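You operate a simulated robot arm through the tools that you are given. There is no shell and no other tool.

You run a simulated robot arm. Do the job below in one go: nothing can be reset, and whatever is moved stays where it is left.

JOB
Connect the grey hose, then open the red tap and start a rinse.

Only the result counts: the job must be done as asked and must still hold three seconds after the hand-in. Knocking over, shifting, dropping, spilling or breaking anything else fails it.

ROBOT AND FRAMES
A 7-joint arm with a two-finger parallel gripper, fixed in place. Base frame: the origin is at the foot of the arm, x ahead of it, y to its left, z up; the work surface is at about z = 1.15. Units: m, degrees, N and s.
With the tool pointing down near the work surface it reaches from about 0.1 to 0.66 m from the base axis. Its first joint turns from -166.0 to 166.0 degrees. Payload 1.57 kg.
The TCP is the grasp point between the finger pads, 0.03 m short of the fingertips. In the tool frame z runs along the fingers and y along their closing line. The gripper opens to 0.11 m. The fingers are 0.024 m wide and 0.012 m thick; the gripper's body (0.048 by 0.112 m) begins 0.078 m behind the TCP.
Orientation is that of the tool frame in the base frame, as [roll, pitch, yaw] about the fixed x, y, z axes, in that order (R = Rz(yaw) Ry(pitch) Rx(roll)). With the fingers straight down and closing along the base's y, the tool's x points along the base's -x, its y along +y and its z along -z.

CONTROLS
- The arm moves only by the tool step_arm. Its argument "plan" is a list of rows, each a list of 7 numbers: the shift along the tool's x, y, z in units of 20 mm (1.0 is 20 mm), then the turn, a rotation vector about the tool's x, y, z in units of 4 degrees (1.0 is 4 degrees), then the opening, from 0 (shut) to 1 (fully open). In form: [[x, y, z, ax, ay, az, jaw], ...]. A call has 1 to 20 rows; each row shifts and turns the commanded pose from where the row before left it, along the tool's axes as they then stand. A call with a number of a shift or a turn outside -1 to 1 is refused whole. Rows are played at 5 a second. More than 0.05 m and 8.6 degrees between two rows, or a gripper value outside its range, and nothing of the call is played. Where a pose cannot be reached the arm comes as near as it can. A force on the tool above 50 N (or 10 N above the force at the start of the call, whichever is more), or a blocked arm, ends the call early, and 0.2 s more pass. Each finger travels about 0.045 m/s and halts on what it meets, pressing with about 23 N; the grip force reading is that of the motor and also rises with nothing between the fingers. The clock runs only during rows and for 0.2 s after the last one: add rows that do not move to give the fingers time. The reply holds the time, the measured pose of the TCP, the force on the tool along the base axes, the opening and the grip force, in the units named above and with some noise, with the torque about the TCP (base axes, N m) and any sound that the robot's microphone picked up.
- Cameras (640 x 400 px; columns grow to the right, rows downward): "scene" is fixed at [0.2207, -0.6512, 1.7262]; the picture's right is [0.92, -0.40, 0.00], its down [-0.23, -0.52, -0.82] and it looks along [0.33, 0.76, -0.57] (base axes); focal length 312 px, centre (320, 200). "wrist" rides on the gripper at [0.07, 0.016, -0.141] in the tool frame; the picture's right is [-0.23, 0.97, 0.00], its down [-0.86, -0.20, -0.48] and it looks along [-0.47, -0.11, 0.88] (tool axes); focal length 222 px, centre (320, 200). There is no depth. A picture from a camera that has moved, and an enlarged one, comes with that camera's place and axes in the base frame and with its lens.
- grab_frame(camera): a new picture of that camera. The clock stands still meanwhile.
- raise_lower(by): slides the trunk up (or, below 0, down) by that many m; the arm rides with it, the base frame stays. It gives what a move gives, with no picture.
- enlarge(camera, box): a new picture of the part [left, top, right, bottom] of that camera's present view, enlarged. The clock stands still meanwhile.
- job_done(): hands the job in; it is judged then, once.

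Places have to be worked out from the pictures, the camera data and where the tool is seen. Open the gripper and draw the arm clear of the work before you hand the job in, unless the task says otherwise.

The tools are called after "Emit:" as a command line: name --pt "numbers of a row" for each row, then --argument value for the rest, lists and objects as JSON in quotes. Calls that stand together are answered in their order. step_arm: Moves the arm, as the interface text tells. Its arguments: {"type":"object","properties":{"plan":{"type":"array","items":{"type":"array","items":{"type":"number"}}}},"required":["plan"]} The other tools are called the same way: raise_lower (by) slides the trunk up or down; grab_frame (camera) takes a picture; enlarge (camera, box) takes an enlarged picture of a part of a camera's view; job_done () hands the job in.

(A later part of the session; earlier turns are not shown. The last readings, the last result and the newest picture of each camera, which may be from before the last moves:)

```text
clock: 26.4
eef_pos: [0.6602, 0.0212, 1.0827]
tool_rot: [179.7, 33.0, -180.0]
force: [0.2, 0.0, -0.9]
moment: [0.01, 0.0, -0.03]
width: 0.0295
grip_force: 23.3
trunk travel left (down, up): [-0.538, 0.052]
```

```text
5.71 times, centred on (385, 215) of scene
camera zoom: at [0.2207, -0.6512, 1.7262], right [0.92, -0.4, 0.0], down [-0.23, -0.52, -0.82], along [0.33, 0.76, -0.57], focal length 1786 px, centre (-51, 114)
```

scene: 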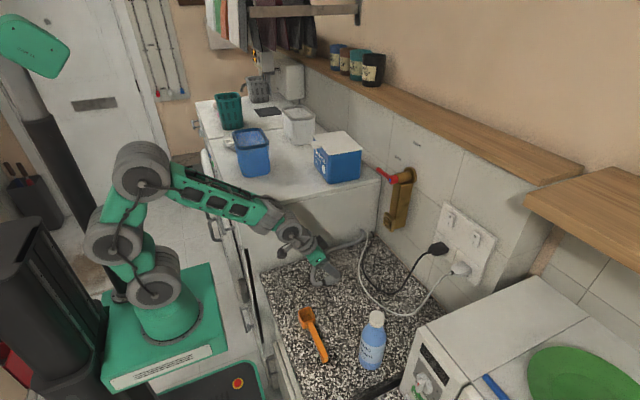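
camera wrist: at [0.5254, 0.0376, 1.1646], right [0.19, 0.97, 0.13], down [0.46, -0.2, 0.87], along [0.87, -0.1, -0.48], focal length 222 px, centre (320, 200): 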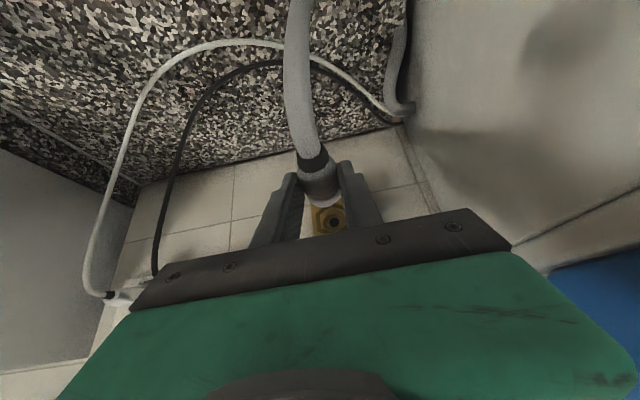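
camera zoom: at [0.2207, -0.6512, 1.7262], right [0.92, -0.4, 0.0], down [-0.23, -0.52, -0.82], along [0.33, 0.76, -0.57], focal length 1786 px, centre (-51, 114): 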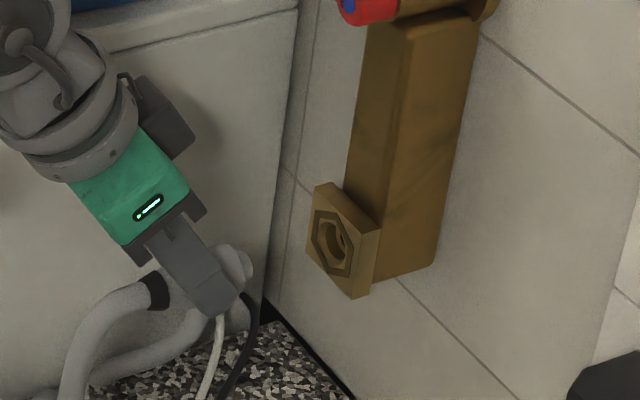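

The connector axis points at the outlet in both views. I'll zoom the wrist view to measure any remaining offset before pushing in.

Emit:
enlarge --camera "wrist" --box '[285, 145, 375, 245]'

Emit:
enlarge --camera "scene" --box '[355, 205, 405, 240]'

```text
4.00 times, centred on (330, 195) of wrist
camera zoom: at [0.5254, 0.0376, 1.1646], right [0.19, 0.97, 0.13], down [0.46, -0.2, 0.87], along [0.87, -0.1, -0.48], focal length 888 px, centre (280, 220)
```

zoom: 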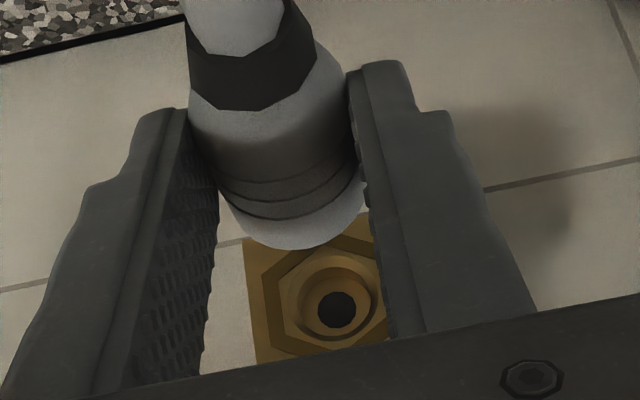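

```text
11.43 times, centred on (380, 222) of scene
camera zoom: at [0.2207, -0.6512, 1.7262], right [0.92, -0.4, 0.0], down [-0.23, -0.52, -0.82], along [0.33, 0.76, -0.57], focal length 3571 px, centre (-366, -57)
```

zoom: 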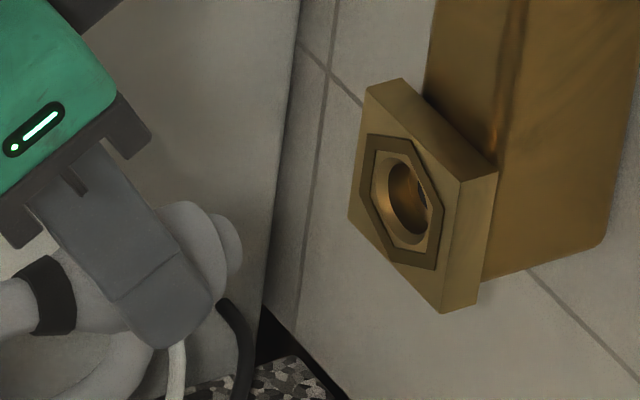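

Laterally it's within about 1 mm, but the connector looks roughly 2 mm high relative to the outlet. I'll approach to about 2 cm with a 2 mm drop and measure again.

Emit:
step_arm --pt "-0.354 0 0.26 0 0 0 0" --pt "-0.354 0 0.26 0 0 0 0" --pt "-0.354 0 0.26 0 0 0 0" --pt "-0.354 0 0.26 0 0 0 0" --pt "0 0 0 0 0 0 0"

Emit:
enlarge --camera "wrist" --box '[285, 145, 375, 245]'

Emit:
enlarge --camera "scene" --box '[360, 205, 410, 240]'

```text
clock: 27.6
eef_pos: [0.6964, 0.0211, 1.0798]
tool_rot: [179.7, 33.0, -179.9]
force: [0.4, -0.8, -0.3]
moment: [0.01, 0.01, -0.01]
width: 0.0295
grip_force: 22.7
trunk travel left (down, up): [-0.538, 0.052]
```

```text
4.00 times, centred on (330, 195) of wrist
camera zoom: at [0.5613, 0.0376, 1.1619], right [0.19, 0.97, 0.13], down [0.46, -0.2, 0.87], along [0.87, -0.1, -0.48], focal length 888 px, centre (280, 220)
```

zoom: 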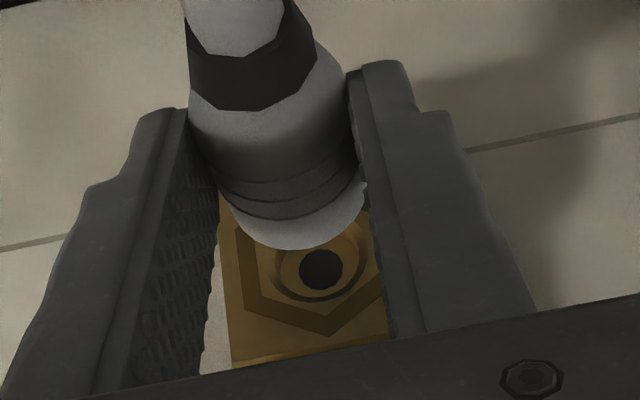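

```text
11.43 times, centred on (385, 222) of scene
camera zoom: at [0.2207, -0.6512, 1.7262], right [0.92, -0.4, 0.0], down [-0.23, -0.52, -0.82], along [0.33, 0.76, -0.57], focal length 3571 px, centre (-423, -57)
```

zoom: 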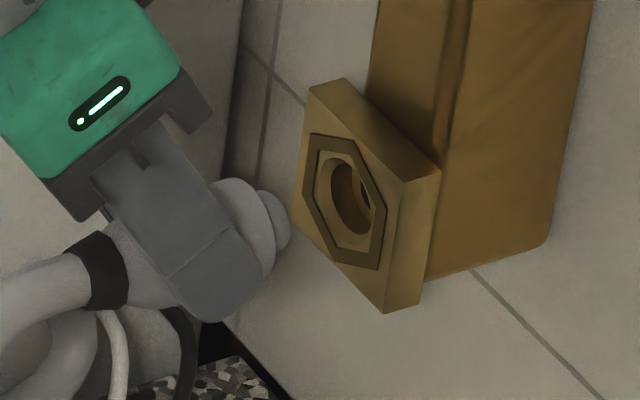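

Connector and outlet now line up to within about 1 mm in both views. I'm pushing straight in along +x in small steps.

Emit:
step_arm --pt "-0.21 0 0.136 0 0 0 0" --pt "-0.21 0 0.136 0 0 0 0" --pt "-0.21 0 0.136 0 0 0 0" --pt "-0.21 0 0.136 0 0 0 0" --pt "0 0 0 0 0 0 0"

Emit:
enlarge --camera "wrist" --box '[285, 145, 375, 245]'

Emit:
enlarge --camera "scene" --box '[360, 205, 410, 240]'

```text
clock: 28.8
eef_pos: [0.7168, 0.0208, 1.081]
tool_rot: [179.7, 33.1, 180.0]
force: [0.5, 0.3, -0.4]
moment: [-0.02, -0.01, -0.03]
width: 0.0295
grip_force: 22.9
trunk travel left (down, up): [-0.538, 0.052]
```

```text
4.00 times, centred on (330, 195) of wrist
camera zoom: at [0.582, 0.0368, 1.1629], right [0.19, 0.97, 0.13], down [0.46, -0.2, 0.87], along [0.87, -0.1, -0.48], focal length 888 px, centre (280, 220)
```

zoom: 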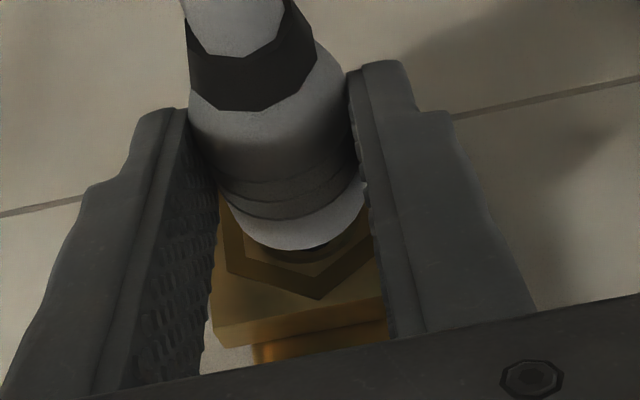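

```text
11.43 times, centred on (385, 222) of scene
camera zoom: at [0.2207, -0.6512, 1.7262], right [0.92, -0.4, 0.0], down [-0.23, -0.52, -0.82], along [0.33, 0.76, -0.57], focal length 3571 px, centre (-423, -57)
```

zoom: 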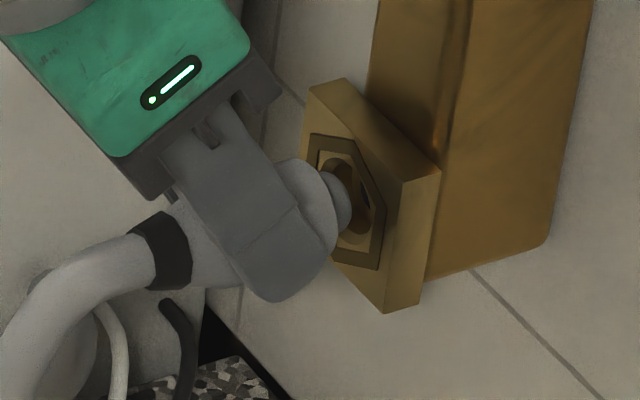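

The nose is just entering the recess, centred, with no force yet. I'll keep pushing in small steps.

Emit:
step_arm --pt "-0.16 0 0.125 0 0 0 0" --pt "-0.16 0 0.12 0 0 0 0" --pt "-0.168 0 0.109 0 0 0 0" --pt "0 0 0 0 0 0 0"

Emit:
enlarge --camera "scene" --box '[360, 205, 410, 240]'

```text
clock: 29.8
eef_pos: [0.7281, 0.0217, 1.079]
tool_rot: [179.7, 33.0, -180.0]
force: [0.2, 0.7, 0.1]
moment: [-0.02, 0.0, 0.02]
width: 0.0296
grip_force: 23.0
trunk travel left (down, up): [-0.538, 0.052]
```

```text
11.43 times, centred on (385, 222) of scene
camera zoom: at [0.2207, -0.6512, 1.7262], right [0.92, -0.4, 0.0], down [-0.23, -0.52, -0.82], along [0.33, 0.76, -0.57], focal length 3571 px, centre (-423, -57)
```

zoom: 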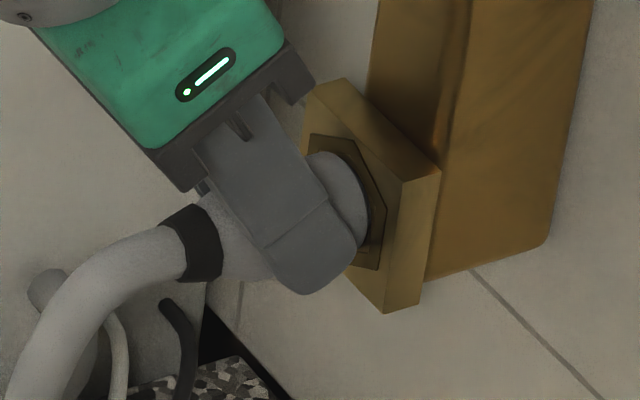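

The nose is in and the collar is nearly at the hex face, still with no resistance or sound. I'm pressing on until it seats.

Emit:
step_arm --pt "-0.126 0 0.082 0 0 0 0" --pt "-0.126 0 0.082 0 0 0 0" --pt "-0.126 0 0.082 0 0 0 0" --pt "0 0 0 0 0 0 0"

Emit:
enlarge --camera "scene" --box '[360, 205, 410, 240]'

```text
clock: 30.8
eef_pos: [0.736, 0.0191, 1.0809]
tool_rot: [179.7, 33.0, 180.0]
force: [-16.9, -2.9, -2.0]
moment: [-0.03, 0.42, -0.62]
width: 0.0297
grip_force: 22.8
trunk travel left (down, up): [-0.538, 0.052]
heard: snap
```

```text
11.43 times, centred on (385, 222) of scene
camera zoom: at [0.2207, -0.6512, 1.7262], right [0.92, -0.4, 0.0], down [-0.23, -0.52, -0.82], along [0.33, 0.76, -0.57], focal length 3571 px, centre (-423, -57)
```

zoom: 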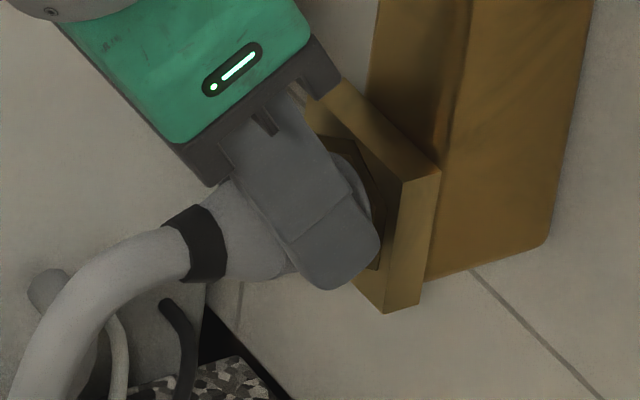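

A snap was heard with about 17 N of reaction, so the connector appears latched. I'll open the jaws and draw back along the fingers, then check that the hose stays on.

Emit:
step_arm --pt "0 0 0 0 0 0 0.3" --pt "0 0 0 0 0 0 0.6" --pt "0 0 0 0 0 0 0.6" --pt "0 0 0 0 0 0 0.6" --pt "0 0 0 0 0 0 0.6"

Emit:
enlarge --camera "scene" --box '[360, 205, 410, 240]'

Emit:
enlarge --camera "wrist" --box '[285, 145, 375, 245]'

```text
clock: 32.0
eef_pos: [0.7375, 0.0198, 1.0801]
tool_rot: [179.6, 33.1, -179.9]
force: [0.5, -0.5, -0.3]
moment: [-0.01, 0.0, 0.01]
width: 0.0663
grip_force: 0.0
trunk travel left (down, up): [-0.538, 0.052]
```

```text
11.43 times, centred on (385, 222) of scene
camera zoom: at [0.2207, -0.6512, 1.7262], right [0.92, -0.4, 0.0], down [-0.23, -0.52, -0.82], along [0.33, 0.76, -0.57], focal length 3571 px, centre (-423, -57)
```

zoom: 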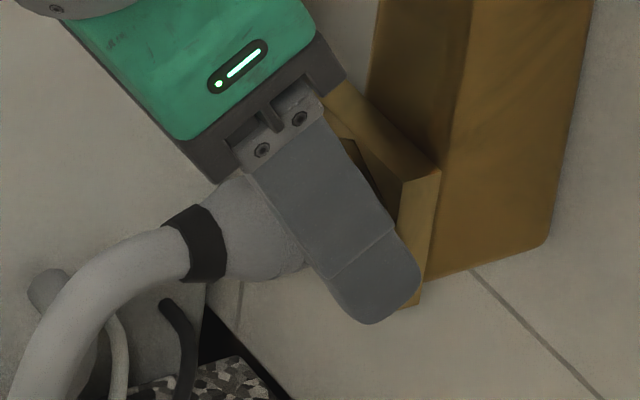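

```text
4.00 times, centred on (330, 195) of wrist
camera zoom: at [0.6023, 0.037, 1.1619], right [0.19, 0.97, 0.13], down [0.46, -0.2, 0.87], along [0.87, -0.1, -0.48], focal length 888 px, centre (280, 220)
```

zoom: 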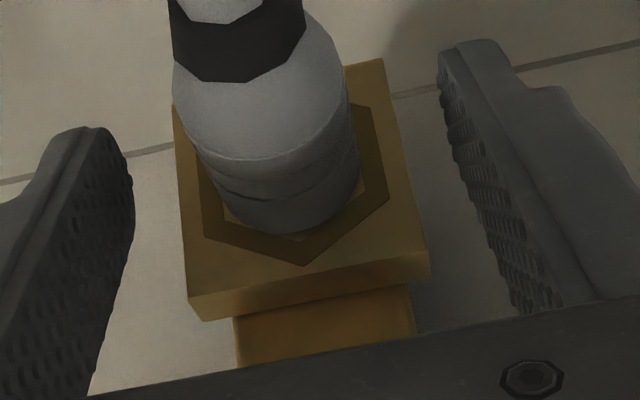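

The connector stays seated against the hex face. I'll back the hand out along its axis, then rise to look at the red lever.

Emit:
step_arm --pt "0 0 -0.9 0 0 0 0.6" --pt "0 0 -0.9 0 0 0 0.6" --pt "0 0 -0.9 0 0 0 0.6" --pt "0 0 -0.9 0 0 0 0.6" --pt "0 0 -0.9 0 0 0 0.6" --pt "0.2 0.2 -0.9 0 0 0 0.6" --pt "0.2 0.2 -0.9 0 0 0 0.6" --pt "0 0.2 -0.9 0 0 0 0.6" --pt "0 0.2 -0.9 0 0 0 0.6" --pt "0 0.2 -0.9 0 0 0 0.6" --pt "0 0.2 -0.9 0 0 0 0.6" --pt "0 0.2 -0.9 0 0 0 0.6"

Emit:
grab_frame --camera "wrist"

Emit:
grab_frame --camera "scene"

```text
clock: 34.6
eef_pos: [0.6128, 0.0484, 1.257]
tool_rot: [179.7, 33.0, 179.9]
force: [0.2, 0.4, 0.1]
moment: [-0.02, -0.02, 0.0]
width: 0.0659
grip_force: 0.1
trunk travel left (down, up): [-0.538, 0.052]
```

```text
taken
camera wrist: at [0.4768, 0.0646, 1.339], right [0.19, 0.97, 0.13], down [0.46, -0.2, 0.87], along [0.87, -0.1, -0.48], focal length 222 px, centre (320, 200)
```

wrist: 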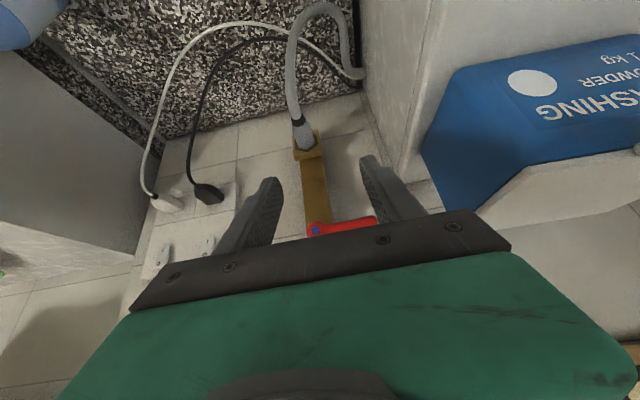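

```text
taken
```

scene: 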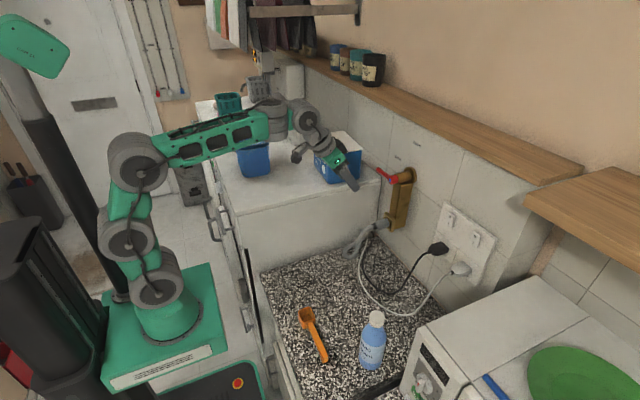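

The hose stays on the outlet. The lever's hub and arm are visible just above the gripper's edge, so I'll zoom for a fix.

Emit:
enlarge --camera "wrist" --box '[285, 180, 395, 245]'

Emit:
enlarge --camera "scene" --box '[335, 150, 425, 230]'

```text
5.82 times, centred on (340, 212) of wrist
camera zoom: at [0.4768, 0.0646, 1.339], right [0.19, 0.97, 0.13], down [0.46, -0.2, 0.87], along [0.87, -0.1, -0.48], focal length 1292 px, centre (204, 127)
```

zoom: 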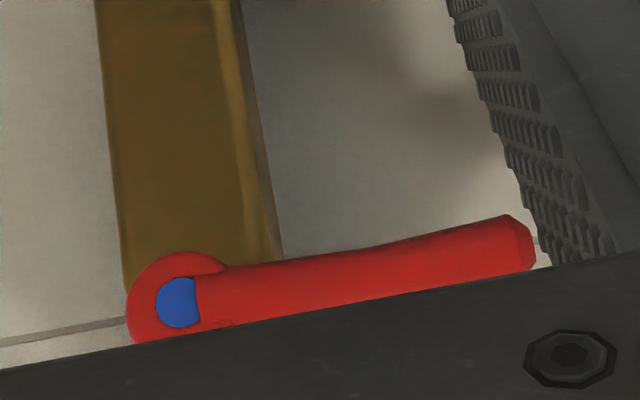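

```text
5.00 times, centred on (380, 190) of scene
camera zoom: at [0.2207, -0.6512, 1.7262], right [0.92, -0.4, 0.0], down [-0.23, -0.52, -0.82], along [0.33, 0.76, -0.57], focal length 1562 px, centre (20, 250)
```

zoom: 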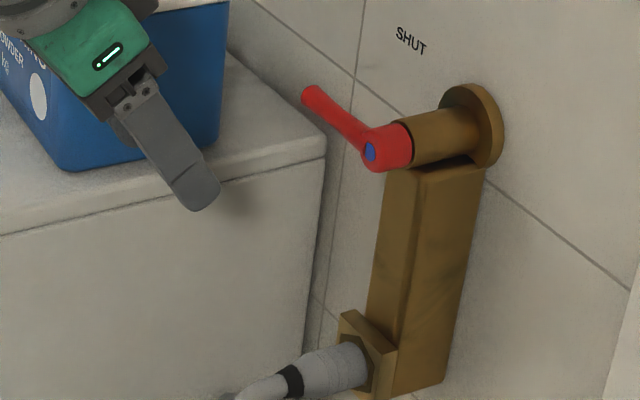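

The lever's hub is at about (0.748, 0.020, 1.231) and its arm points +y to a tip at y≈0.098; OPEN is straight up. I'll close the fingers, drop below lever height at y≈0.075, and start tilting the hand toward horizontal so the fingers can push the lever up from underneath.

Emit:
step_arm --pt "0.472 0.45 0.727 0 0 0 0" --pt "0.472 0.45 0.727 0 0 0 0" --pt "0.472 0.45 0.727 0 0 0 0" --pt "0 0 0 0 -0.98 0 0" --pt "0 0 0 0 -0.98 0 0" --pt "0 0 0 0 -0.98 0 0" --pt "0 0 0 0 -0.98 0 0" --pt "0 0 0 0 -0.98 0 0" --pt "0 0 0 0 -0.98 0 0"

```text
clock: 36.6
eef_pos: [0.6131, 0.0753, 1.2061]
tool_rot: [179.5, 56.7, 179.9]
force: [-0.1, 0.3, 0.5]
moment: [0.01, 0.0, 0.0]
width: 0.0002
grip_force: 21.8
trunk travel left (down, up): [-0.538, 0.052]
```

The tilt is at 56.7° with nothing blocked, so I'm continuing to about 80°.

Emit:
step_arm --pt "0 0 0 0 -0.97 0 0" --pt "0 0 0 0 -0.97 0 0" --pt "0 0 0 0 -0.97 0 0" --pt "0 0 0 0 -0.97 0 0" --pt "0 0 0 0 -0.97 0 0" --pt "0 0 0 0 -0.97 0 0" --pt "0 0 0 0 0 0 0"

Emit:
grab_frame --camera "scene"

Emit:
grab_frame --camera "wrist"

```text
clock: 38.2
eef_pos: [0.6137, 0.0748, 1.2049]
tool_rot: [178.5, 79.9, 178.7]
force: [-0.2, 0.1, 0.2]
moment: [-0.01, 0.01, 0.01]
width: 0.0
grip_force: 21.4
trunk travel left (down, up): [-0.538, 0.052]
```

```text
taken
```

scene: 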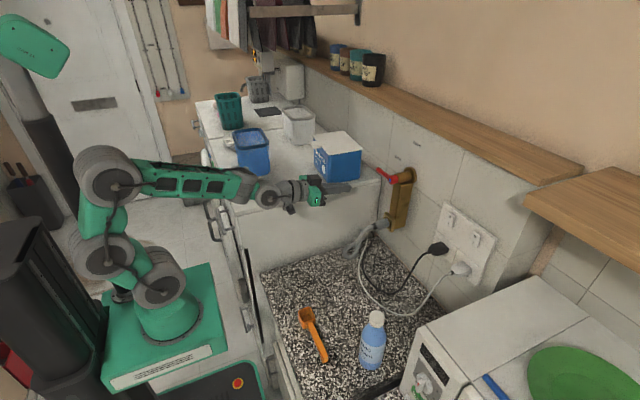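

```text
taken
camera wrist: at [0.4617, 0.0922, 1.1631], right [0.04, 0.97, 0.23], down [-0.32, -0.2, 0.92], along [0.95, -0.11, 0.3], focal length 222 px, centre (320, 200)
```

wrist: 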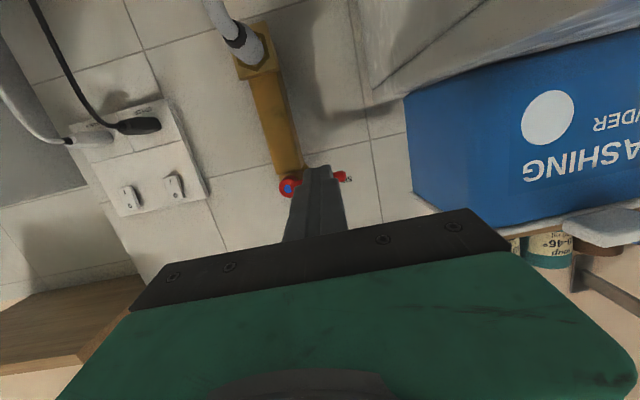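

The hand is nearly horizontal and below the lever. I'm moving forward until the fingertips are just past the lever, still under it.

Emit:
step_arm --pt "-0.16 0 0.9 0 0 0 0" --pt "-0.16 0 0.9 0 0 0 0" --pt "-0.16 0 0.9 0 0 0 0" --pt "-0.16 0 0.9 0 0 0 0" --pt "-0.16 0 0.9 0 0 0 0" --pt "-0.16 0 0.9 0 0 0 0" --pt "-0.16 0 0.9 0 0 0 0" --pt "0 0 0 0 0 0 0"

Emit:
enlarge --camera "scene" --box '[335, 150, 425, 230]'

Emit:
enlarge --camera "wrist" --box '[240, 120, 420, 240]'

```text
clock: 40.0
eef_pos: [0.74, 0.0769, 1.2042]
tool_rot: [178.4, 79.8, 178.8]
force: [1.0, 0.4, -1.0]
moment: [0.01, -0.03, 0.02]
width: 0.0001
grip_force: 21.9
trunk travel left (down, up): [-0.538, 0.052]
```

```text
5.00 times, centred on (380, 190) of scene
camera zoom: at [0.2207, -0.6512, 1.7262], right [0.92, -0.4, 0.0], down [-0.23, -0.52, -0.82], along [0.33, 0.76, -0.57], focal length 1562 px, centre (20, 250)
```

zoom: 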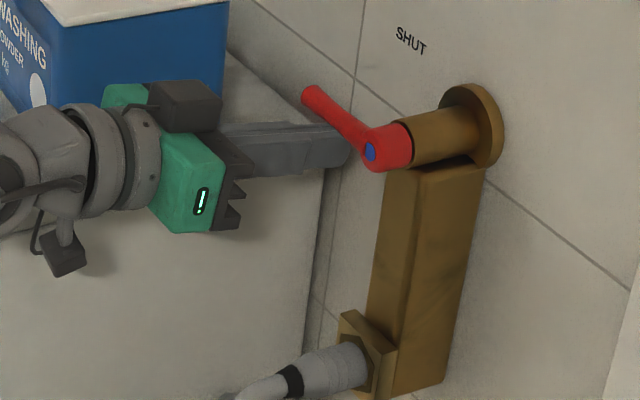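

```text
3.33 times, centred on (330, 180) of wrist
camera zoom: at [0.5898, 0.0932, 1.1629], right [0.04, 0.97, 0.23], down [-0.32, -0.2, 0.93], along [0.95, -0.11, 0.3], focal length 740 px, centre (287, 267)
```

zoom: 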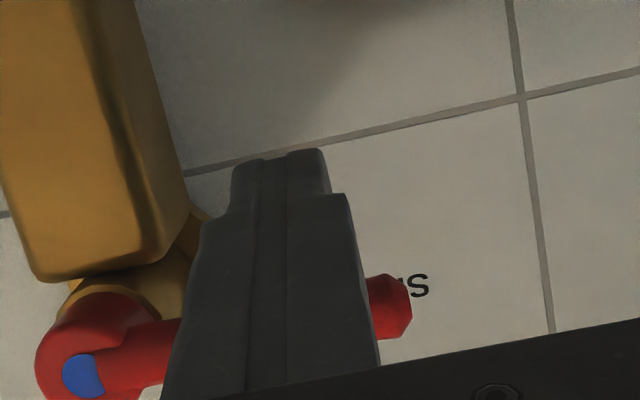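

The closed fingers are below the lever with their tips just beyond it. I'm starting the upward arc and watching the force.

Emit:
step_arm --pt "-0.482 0 -0.086 0 0 0 0" --pt "-0.3175 0.025 -0.057 0 0 0 0" --pt "-0.3175 0.025 -0.057 0 0 0 0" --pt "-0.33 0 -0.059 0 0 0 0" --pt "-0.33 0 -0.059 0 0 0 0"

Emit:
enlarge --camera "scene" --box '[335, 150, 425, 230]'

```text
clock: 41.2
eef_pos: [0.7409, 0.0773, 1.2421]
tool_rot: [178.4, 79.8, 178.7]
force: [-0.2, -0.2, -0.1]
moment: [0.01, -0.02, -0.01]
width: 0.0
grip_force: 21.6
trunk travel left (down, up): [-0.538, 0.052]
```

```text
5.00 times, centred on (380, 190) of scene
camera zoom: at [0.2207, -0.6512, 1.7262], right [0.92, -0.4, 0.0], down [-0.23, -0.52, -0.82], along [0.33, 0.76, -0.57], focal length 1562 px, centre (20, 250)
```

zoom: 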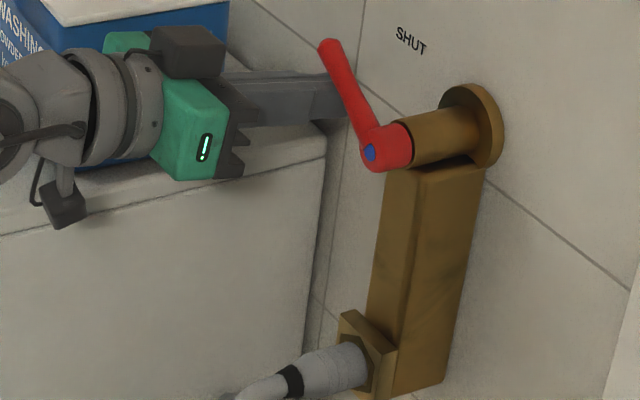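

The lever has turned about 30° with little resistance. I'm following the arc on up to vertical.

Emit:
step_arm --pt "-0.345 -0.09 -0.061 0 0 0 0" --pt "-0.345 -0.09 -0.061 0 0 0 0" --pt "-0.34 -0.22 -0.061 0 0 0 0" --pt "-0.34 -0.22 -0.061 0 0 0 0" --pt "-0.273 -0.3275 -0.049 0 0 0 0" --pt "-0.273 -0.3275 -0.049 0 0 0 0" --pt "-0.167 -0.39 -0.03 0 0 0 0" --pt "-0.167 -0.39 -0.03 0 0 0 0" --pt "0 0 0 0 0 0 0"

Emit:
enlarge --camera "scene" --box '[335, 130, 425, 210]'

Emit:
grab_frame --camera "wrist"

```text
clock: 43.2
eef_pos: [0.7412, 0.0379, 1.2857]
tool_rot: [178.8, 79.8, 179.0]
force: [-2.3, 8.6, -3.4]
moment: [0.07, 0.06, 0.07]
width: 0.0
grip_force: 22.0
trunk travel left (down, up): [-0.538, 0.052]
```

```text
5.00 times, centred on (380, 170) of scene
camera zoom: at [0.2207, -0.6512, 1.7262], right [0.92, -0.4, 0.0], down [-0.23, -0.52, -0.82], along [0.33, 0.76, -0.57], focal length 1562 px, centre (20, 350)
```

zoom: 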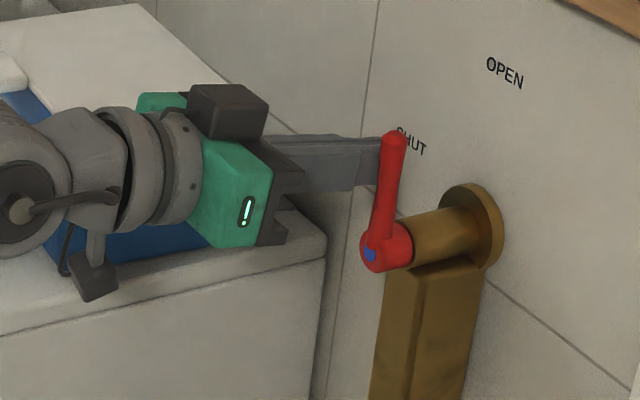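

```text
taken
camera wrist: at [0.5896, 0.0536, 1.2436], right [0.04, 0.97, 0.23], down [-0.32, -0.21, 0.93], along [0.95, -0.1, 0.3], focal length 222 px, centre (320, 200)
```

wrist: 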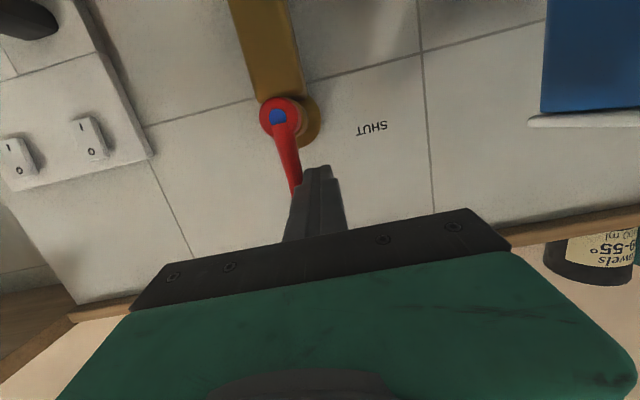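

The lever now points straight up at OPEN and pushes back at about 9 N, which suggests it's at its stop. I'll nudge 2 mm more to confirm and zoom on the socket switches.

Emit:
step_arm --pt "0 -0.1 0 0 0 0 0" --pt "0 0 0 0 0 0 0"

Emit:
enlarge --camera "wrist" --box '[0, 90, 180, 220]'

Emit:
enlarge --camera "wrist" --box '[230, 80, 400, 200]'

```text
clock: 43.8
eef_pos: [0.741, 0.0378, 1.2865]
tool_rot: [179.0, 79.8, 179.2]
force: [-3.9, 18.1, -5.8]
moment: [0.27, 0.09, 0.09]
width: 0.0002
grip_force: 21.3
trunk travel left (down, up): [-0.538, 0.052]
```

```text
3.08 times, centred on (90, 155) of wrist
camera zoom: at [0.5897, 0.0531, 1.2437], right [0.03, 0.97, 0.23], down [-0.32, -0.2, 0.93], along [0.95, -0.1, 0.3], focal length 684 px, centre (1028, 338)
```

zoom: 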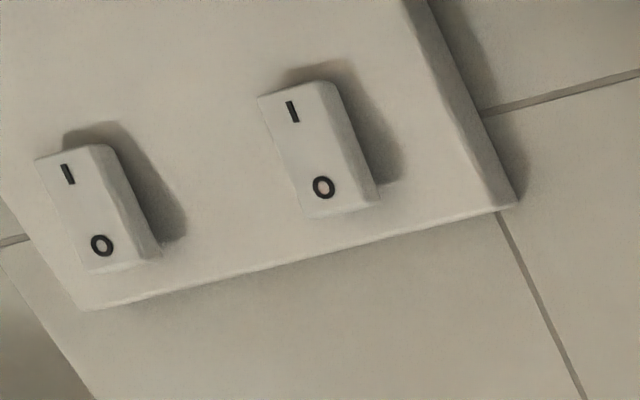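

```text
3.33 times, centred on (315, 140) of wrist
camera zoom: at [0.5897, 0.0531, 1.2437], right [0.03, 0.97, 0.23], down [-0.32, -0.2, 0.93], along [0.95, -0.1, 0.3], focal length 740 px, centre (337, 400)
```

zoom: 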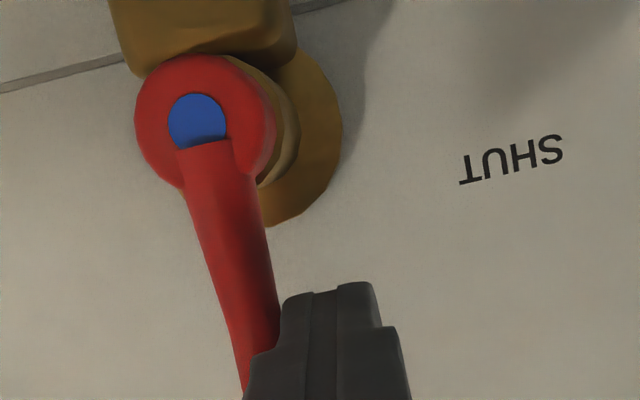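

The force rose to 18 N with no movement, so that's the open stop. I'll ease off in +y and withdraw straight back, then check that the lever stays up and zoom once more on the switches.

Emit:
step_arm --pt "0 0.4 0 0 0 0 0" --pt "0 0.3 0 0 0 0 0" --pt "0 0 -0.9 0 0 0 0" --pt "0 0 -0.9 0 0 0 0" --pt "0 0 -0.9 0 0 0 0" --pt "0 0 -0.9 0 0 0 0" --pt "0 0 -0.9 0 0 0 0"

Emit:
grab_frame --camera "scene"

Emit:
enlarge --camera "wrist" --box '[40, 80, 200, 200]'

Emit:
enlarge --camera "scene" --box '[345, 140, 425, 240]'

```text
clock: 45.4
eef_pos: [0.6512, 0.0469, 1.3027]
tool_rot: [178.4, 79.8, 178.7]
force: [0.7, -0.6, 0.2]
moment: [0.02, 0.02, 0.04]
width: 0.0001
grip_force: 21.4
trunk travel left (down, up): [-0.538, 0.052]
```

```text
taken
```

scene: 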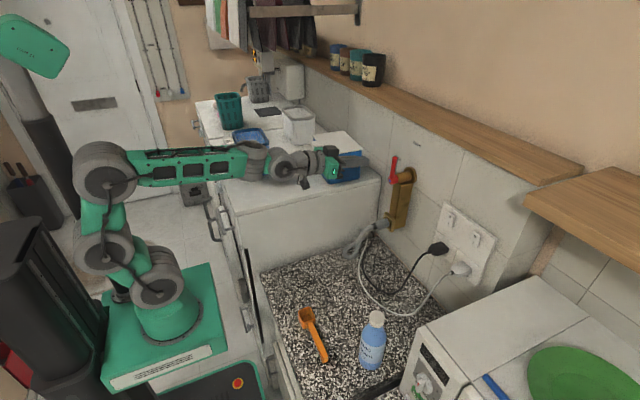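

```text
3.33 times, centred on (120, 140) of wrist
camera zoom: at [0.5, 0.0644, 1.2604], right [0.04, 0.97, 0.23], down [-0.32, -0.21, 0.93], along [0.95, -0.11, 0.3], focal length 740 px, centre (987, 400)
```

zoom: 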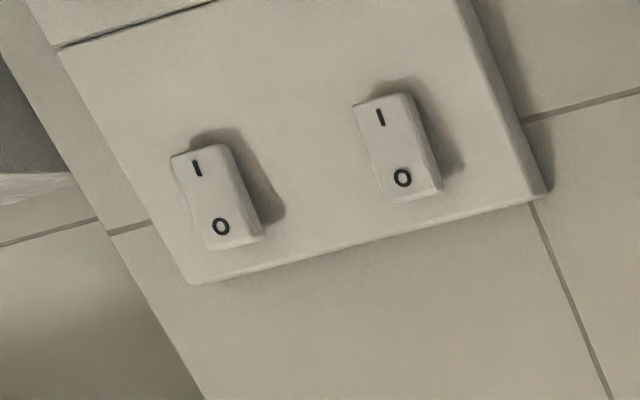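

```text
4.00 times, centred on (385, 190) of scene
camera zoom: at [0.2207, -0.6512, 1.7262], right [0.92, -0.4, 0.0], down [-0.23, -0.52, -0.82], along [0.33, 0.76, -0.57], focal length 1250 px, centre (60, 240)
```

zoom: 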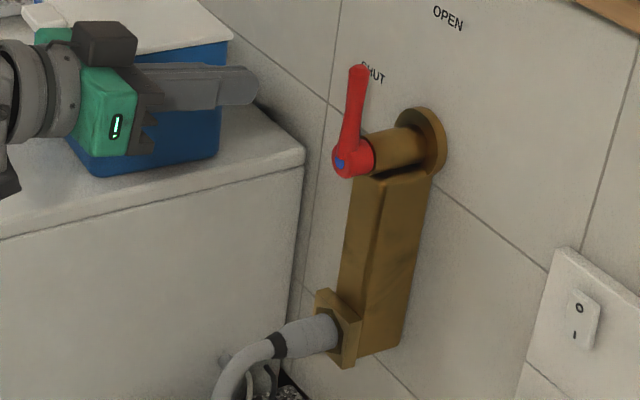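

The tap lever stays up at OPEN, the hose is seated, and nothing is dripping. Both mains switches appear to be on, with the "I" ends pressed in. Next I'll bring the hand back and over to the washer's front panel, untilting as I retreat so the elbow doesn't hit the column.

Emit:
step_arm --pt "0 0 -0.3 0 1 0 0" --pt "0 0 -0.3 0 1 0 0" --pt "0 0 -0.3 0 1 0 0" --pt "0 0 -0.3 0 1 0 0" --pt "0 0 -0.3 0 1 0 0" --pt "0 0 -0.3 0 1 0 0" --pt "0 0 -0.3 0 1 0 0" --pt "0 0 -0.3 0 1 0 0" --pt "0 0 -0.3 0 1 0 0" --pt "0 0 -0.3 0 1 0 0" --pt "0.6 0 -0.5 0 0.5 0 0" --pt "0.6 0 -0.5 0 0.5 0 0" --pt "0.6 0 -0.5 0 0.5 0 0" --pt "0.6 0 -0.5 0 0.5 0 0" --pt "0.6 0 -0.5 0 0.5 0 0" --pt "0.6 0 -0.5 0 0.5 0 0"

```text
clock: 48.8
eef_pos: [0.5061, 0.0461, 1.3399]
tool_rot: [179.7, 27.9, -179.9]
force: [-0.2, 1.1, 0.0]
moment: [0.02, 0.01, -0.01]
width: 0.0001
grip_force: 21.2
trunk travel left (down, up): [-0.538, 0.052]
```

I'll finish straightening the hand and swing it across toward y≈0.35 at safe height.

Emit:
step_arm --pt "0.3 0 0 0 1 0 0" --pt "0.3 0 0 0 1 0 0" --pt "0.3 0 0 0 1 0 0" --pt "0.3 0 0 0 1 0 0" --pt "0.3 0 0 0 1 0 0" --pt "0.3 0 0 0 1 0 0" --pt "0.3 0 -0.3 0 0.9 0 0" --pt "0.4 1 0 0 0 0 0" --pt "0.4 1 0 0 0 0 0" --pt "0.4 1 0 0 0 0 0" --pt "0.4 1 0 0 0 0 0" --pt "0.4 1 0 0 0 0 0" --pt "0.4 1 0 0 0 0 0" --pt "0.4 1 0 0 0 0 0" --pt "0.4 1 0 0 0 0 0" --pt "0.4 1 0 0 0 0 0" --pt "0.4 1 0 0 0 0 0" --pt "0.4 1 0 0 0 0 0" --pt "0.4 1 0 0 0 0 0" --pt "0.4 1 0 0 0 0 0"

Emit:
grab_frame --camera "scene"

```text
clock: 53.0
eef_pos: [0.3603, 0.3103, 1.2829]
tool_rot: [179.8, 0.1, -179.8]
force: [-0.3, 0.5, -0.7]
moment: [-0.01, -0.01, -0.01]
width: 0.0
grip_force: 20.9
out of reach, approached as far as the arm can: row 3, 4, 5, 6
trunk travel left (down, up): [-0.538, 0.052]
```

```text
taken
```

scene: 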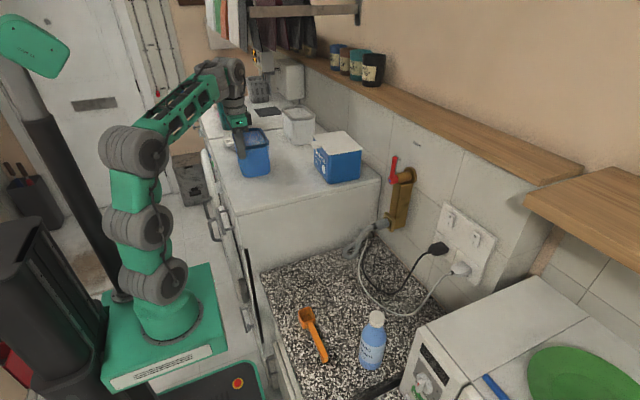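

The reach clipping left the hand lower than intended, at z=1.283, and it looks close to the blue basket. I'll check before moving on.

Emit:
enlarge --camera "scene" --box '[200, 90, 300, 190]'

Emit:
grab_frame --camera "wrist"

```text
4.00 times, centred on (250, 140) of scene
camera zoom: at [0.2207, -0.6512, 1.7262], right [0.92, -0.4, 0.0], down [-0.23, -0.52, -0.82], along [0.33, 0.76, -0.57], focal length 1250 px, centre (600, 440)
```

zoom: 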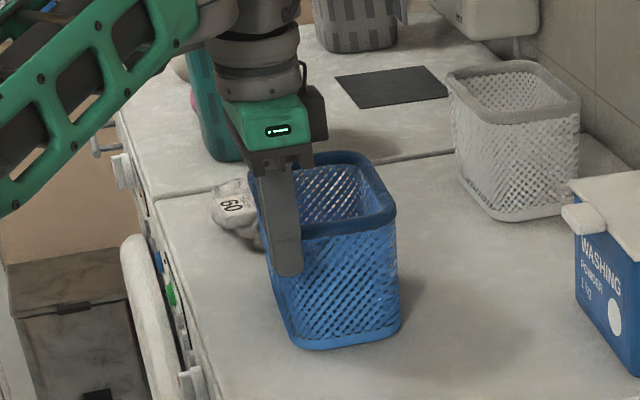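

```text
taken
camera wrist: at [0.2898, 0.326, 1.424], right [0.22, 0.97, 0.0], down [0.85, -0.2, 0.48], along [0.47, -0.1, -0.88], focal length 222 px, centre (320, 200)
```

wrist: 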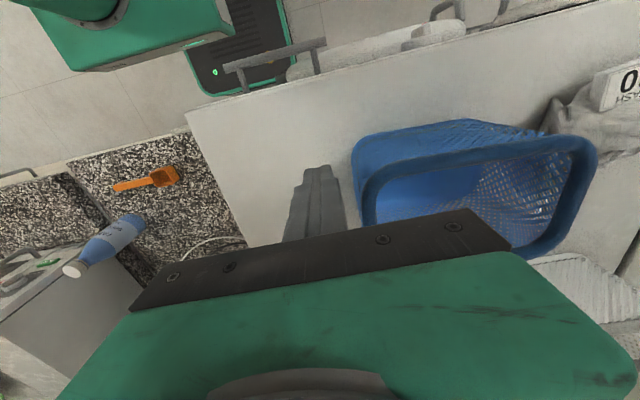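

The fingers are alongside the basket without touching it. I'll go straight up first, then move back and out to in front of the washer.

Emit:
step_arm --pt "0 -0.2 -1 0 0 0 0" --pt "0 -0.1 -1 0 0 0 0" --pt "0 0 -1 0 0 0 0" --pt "1 0 0 0 0 0 0" --pt "1 0.5 0 0 0 0 0" --pt "1 0.7 0 0 0 0 0" --pt "1 0.9 0 0 0 0 0" --pt "1 0.9 0 0 0 0 0" --pt "1 0.9 0 0 0 0 0" --pt "1 0.9 0 0 0 0 0" --pt "1 0.9 0 0 0 0 0" --pt "1 0.9 0 0 0 0 0" --pt "1 0.9 0 0 0 0 0"

Emit:
grab_frame --camera "wrist"

```text
clock: 55.8
eef_pos: [0.159, 0.4533, 1.3424]
tool_rot: [179.7, 0.3, -179.8]
force: [-0.2, -0.5, 0.0]
moment: [-0.01, -0.01, 0.0]
width: 0.0
grip_force: 21.4
trunk travel left (down, up): [-0.538, 0.052]
```

```text
taken
camera wrist: at [0.0883, 0.4696, 1.4847], right [0.22, 0.97, 0.01], down [0.85, -0.2, 0.48], along [0.47, -0.1, -0.88], focal length 222 px, centre (320, 200)
```

wrist: 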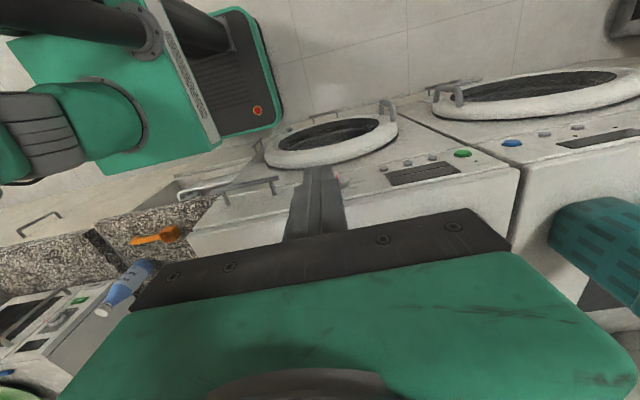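

I'm now in front of the washer's panel plane with clearance. I'll lower the hand and then start tilting it forward toward the panel.

Emit:
step_arm --pt "0.15 0 1 0 0 0 0" --pt "0.15 0 1 0 0 0 0" --pt "0.15 0 1 0 0 0 0" --pt "0.15 0 1 0 0 0 0" --pt "0.15 0 1 0 0 0 0" --pt "0 0 1 0 -1 0 0.3" --pt "0 0 0 0 -1 0 0.3" --pt "0 0 0 0 -1 0 0.3" --pt "0 0 0 0 -1 0 0.3" --pt "0 0 0 0 -1 0 0.3" --pt "0 0 0 0 -1 0 0.3" --pt "0 0 0 0 -1 0 0.3" --pt "0 0 0 0 -1 0 0.3"

Emit:
grab_frame --camera "wrist"

Emit:
grab_frame --camera "scene"

```text
clock: 58.6
eef_pos: [0.1437, 0.4568, 1.2321]
tool_rot: [179.7, 24.3, -179.9]
force: [0.1, 0.0, -0.3]
moment: [0.03, -0.03, 0.0]
width: 0.0332
grip_force: 0.0
out of reach, approached as far as the arm can: row 6, 12, 13
trunk travel left (down, up): [-0.538, 0.052]
```

```text
taken
camera wrist: at [0.0221, 0.4734, 1.3336], right [0.2, 0.97, 0.1], down [0.58, -0.2, 0.79], along [0.79, -0.1, -0.61], focal length 222 px, centre (320, 200)
```

wrist: 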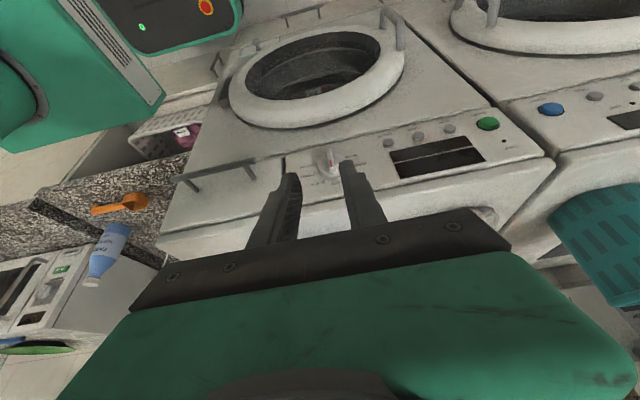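

```text
taken
```

scene: 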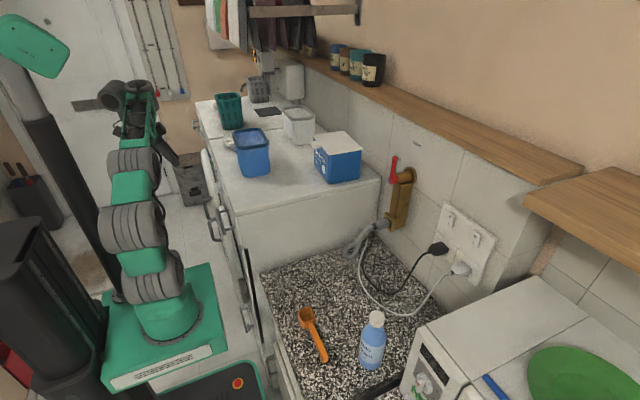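

At this azimuth the sideways tilt is limited to about 24°, so I'll use a diagonal approach instead. From here I can already see the panel well, so I'm zooming on the dial, the display and START.

Emit:
enlarge --camera "wrist" --box '[280, 130, 400, 200]'

Emit:
enlarge --camera "wrist" --box '[370, 100, 530, 190]'

Emit:
enlarge --camera "wrist" --box '[160, 0, 460, 200]'

```text
5.33 times, centred on (340, 165) of wrist
camera zoom: at [0.0221, 0.4734, 1.3336], right [0.2, 0.97, 0.1], down [0.58, -0.2, 0.79], along [0.79, -0.1, -0.61], focal length 1185 px, centre (213, 387)
```

zoom: 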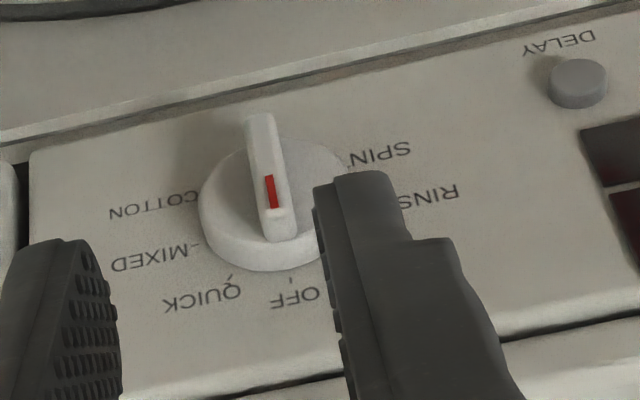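

```text
4.00 times, centred on (450, 145) of wrist
camera zoom: at [0.0221, 0.4734, 1.3336], right [0.2, 0.97, 0.1], down [0.58, -0.2, 0.79], along [0.79, -0.1, -0.61], focal length 888 px, centre (-200, 420)
```

zoom: 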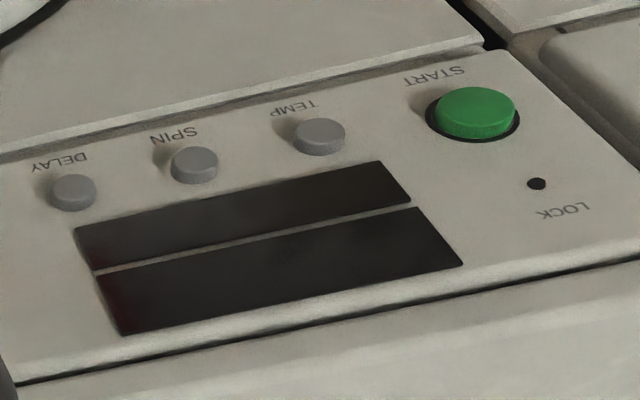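

```text
2.00 times, centred on (310, 100) of wrist
camera zoom: at [0.0221, 0.4734, 1.3336], right [0.2, 0.97, 0.1], down [0.58, -0.2, 0.79], along [0.79, -0.1, -0.61], focal length 444 px, centre (340, 400)
```

zoom: 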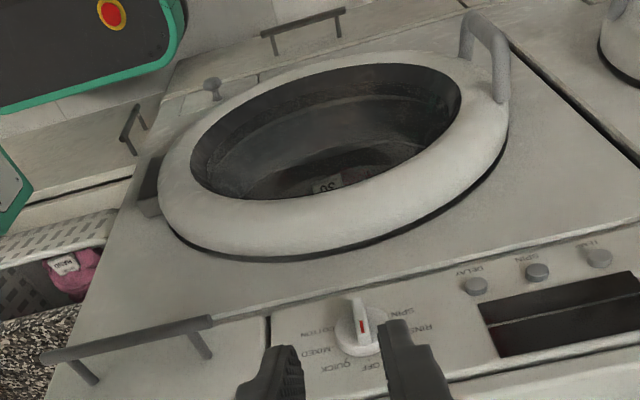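

I now have good fixes. The dial axis is at about y=0.465, z=1.072, with the ridge's front at x≈0.262 and its disk face at x≈0.274. Positions are 40° apart, so RINSE is 80° from OFF toward +y. START is at about (0.284, 0.722, 1.049). I'll close the fingers, ease the tilt to 15°, and come down just short of the dial on its −y side.

Emit:
step_arm --pt "0 0 0 0 0.775 0 0" --pt "0 0 0 0 0.775 0 0" --pt "0 0 0 0 0.775 0 0" --pt "-0.372 -0.1 0.854 0 0 0 0" --pt "-0.372 -0.1 0.854 0 0 0 0" --pt "-0.372 -0.1 0.854 0 0 0 0" --pt "-0.372 -0.1 0.854 0 0 0 0" --pt "-0.372 -0.1 0.854 0 0 0 0" --pt "-0.372 -0.1 0.854 0 0 0 0" --pt "-0.372 -0.1 0.854 0 0 0 0" --pt "0 0 0 0 0 0 0"

Emit:
grab_frame --camera "wrist"

Emit:
enlarge --camera "wrist" --box '[260, 120, 400, 220]'

```text
clock: 61.0
eef_pos: [0.2268, 0.443, 1.1295]
tool_rot: [179.7, 14.9, -179.9]
force: [0.1, 0.7, 0.4]
moment: [0.0, 0.06, 0.0]
width: 0.0001
grip_force: 21.3
trunk travel left (down, up): [-0.538, 0.052]
```

```text
taken
camera wrist: at [0.1227, 0.4598, 1.2488], right [0.22, 0.97, 0.06], down [0.7, -0.2, 0.68], along [0.68, -0.1, -0.73], focal length 222 px, centre (320, 200)
```

wrist: 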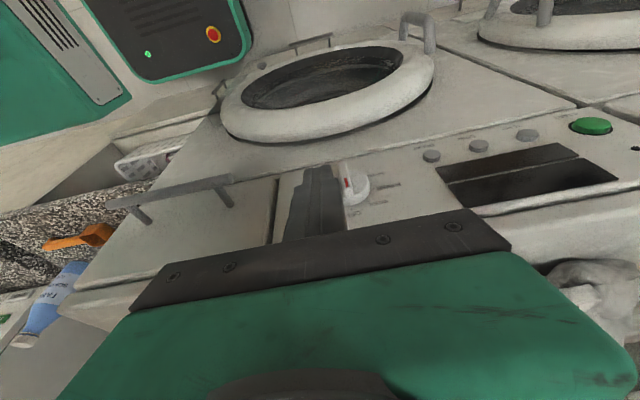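

```text
4.00 times, centred on (330, 170) of wrist
camera zoom: at [0.1227, 0.4598, 1.2488], right [0.22, 0.97, 0.06], down [0.7, -0.2, 0.68], along [0.68, -0.1, -0.73], focal length 888 px, centre (280, 320)
```

zoom: 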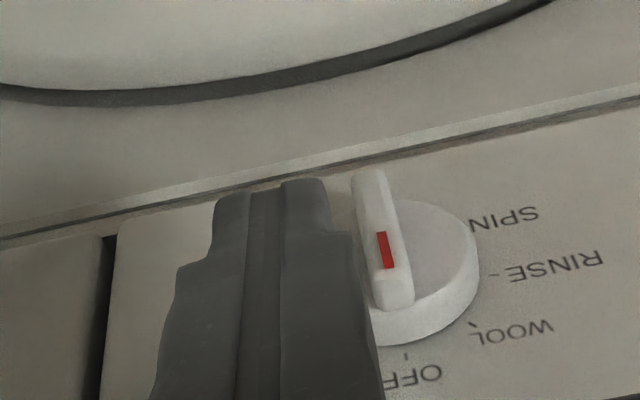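

The fingers are beside the ridge with about a 6 mm gap. I'm advancing the tips to ridge depth on its −y side.

Emit:
step_arm --pt "-0.35 0 0.35 0 0 0 0" --pt "-0.35 0 0.35 0 0 0 0" --pt "-0.355 0 0.355 0 0 0 0" --pt "0 0 0 0 0 0 0"

Emit:
enlarge --camera "wrist" --box '[260, 120, 400, 220]'

```text
clock: 62.0
eef_pos: [0.2515, 0.4453, 1.1208]
tool_rot: [-179.8, 14.7, -179.9]
force: [0.4, 0.1, -0.1]
moment: [-0.02, 0.01, 0.0]
width: 0.0001
grip_force: 21.4
out of reach, approached as far as the arm can: row 3
trunk travel left (down, up): [-0.538, 0.052]
```

```text
4.00 times, centred on (330, 170) of wrist
camera zoom: at [0.147, 0.4622, 1.2416], right [0.22, 0.97, 0.06], down [0.71, -0.2, 0.68], along [0.67, -0.11, -0.73], focal length 888 px, centre (280, 320)
```

zoom: 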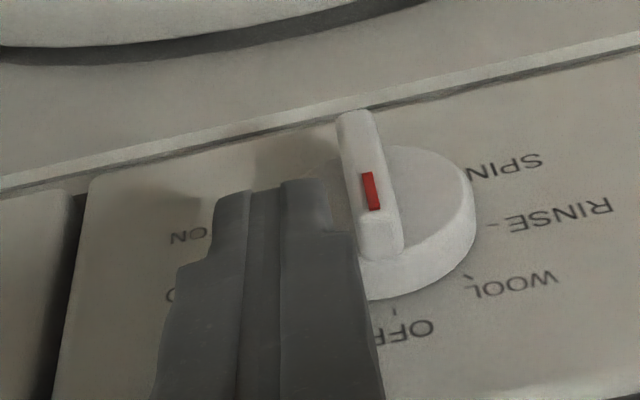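

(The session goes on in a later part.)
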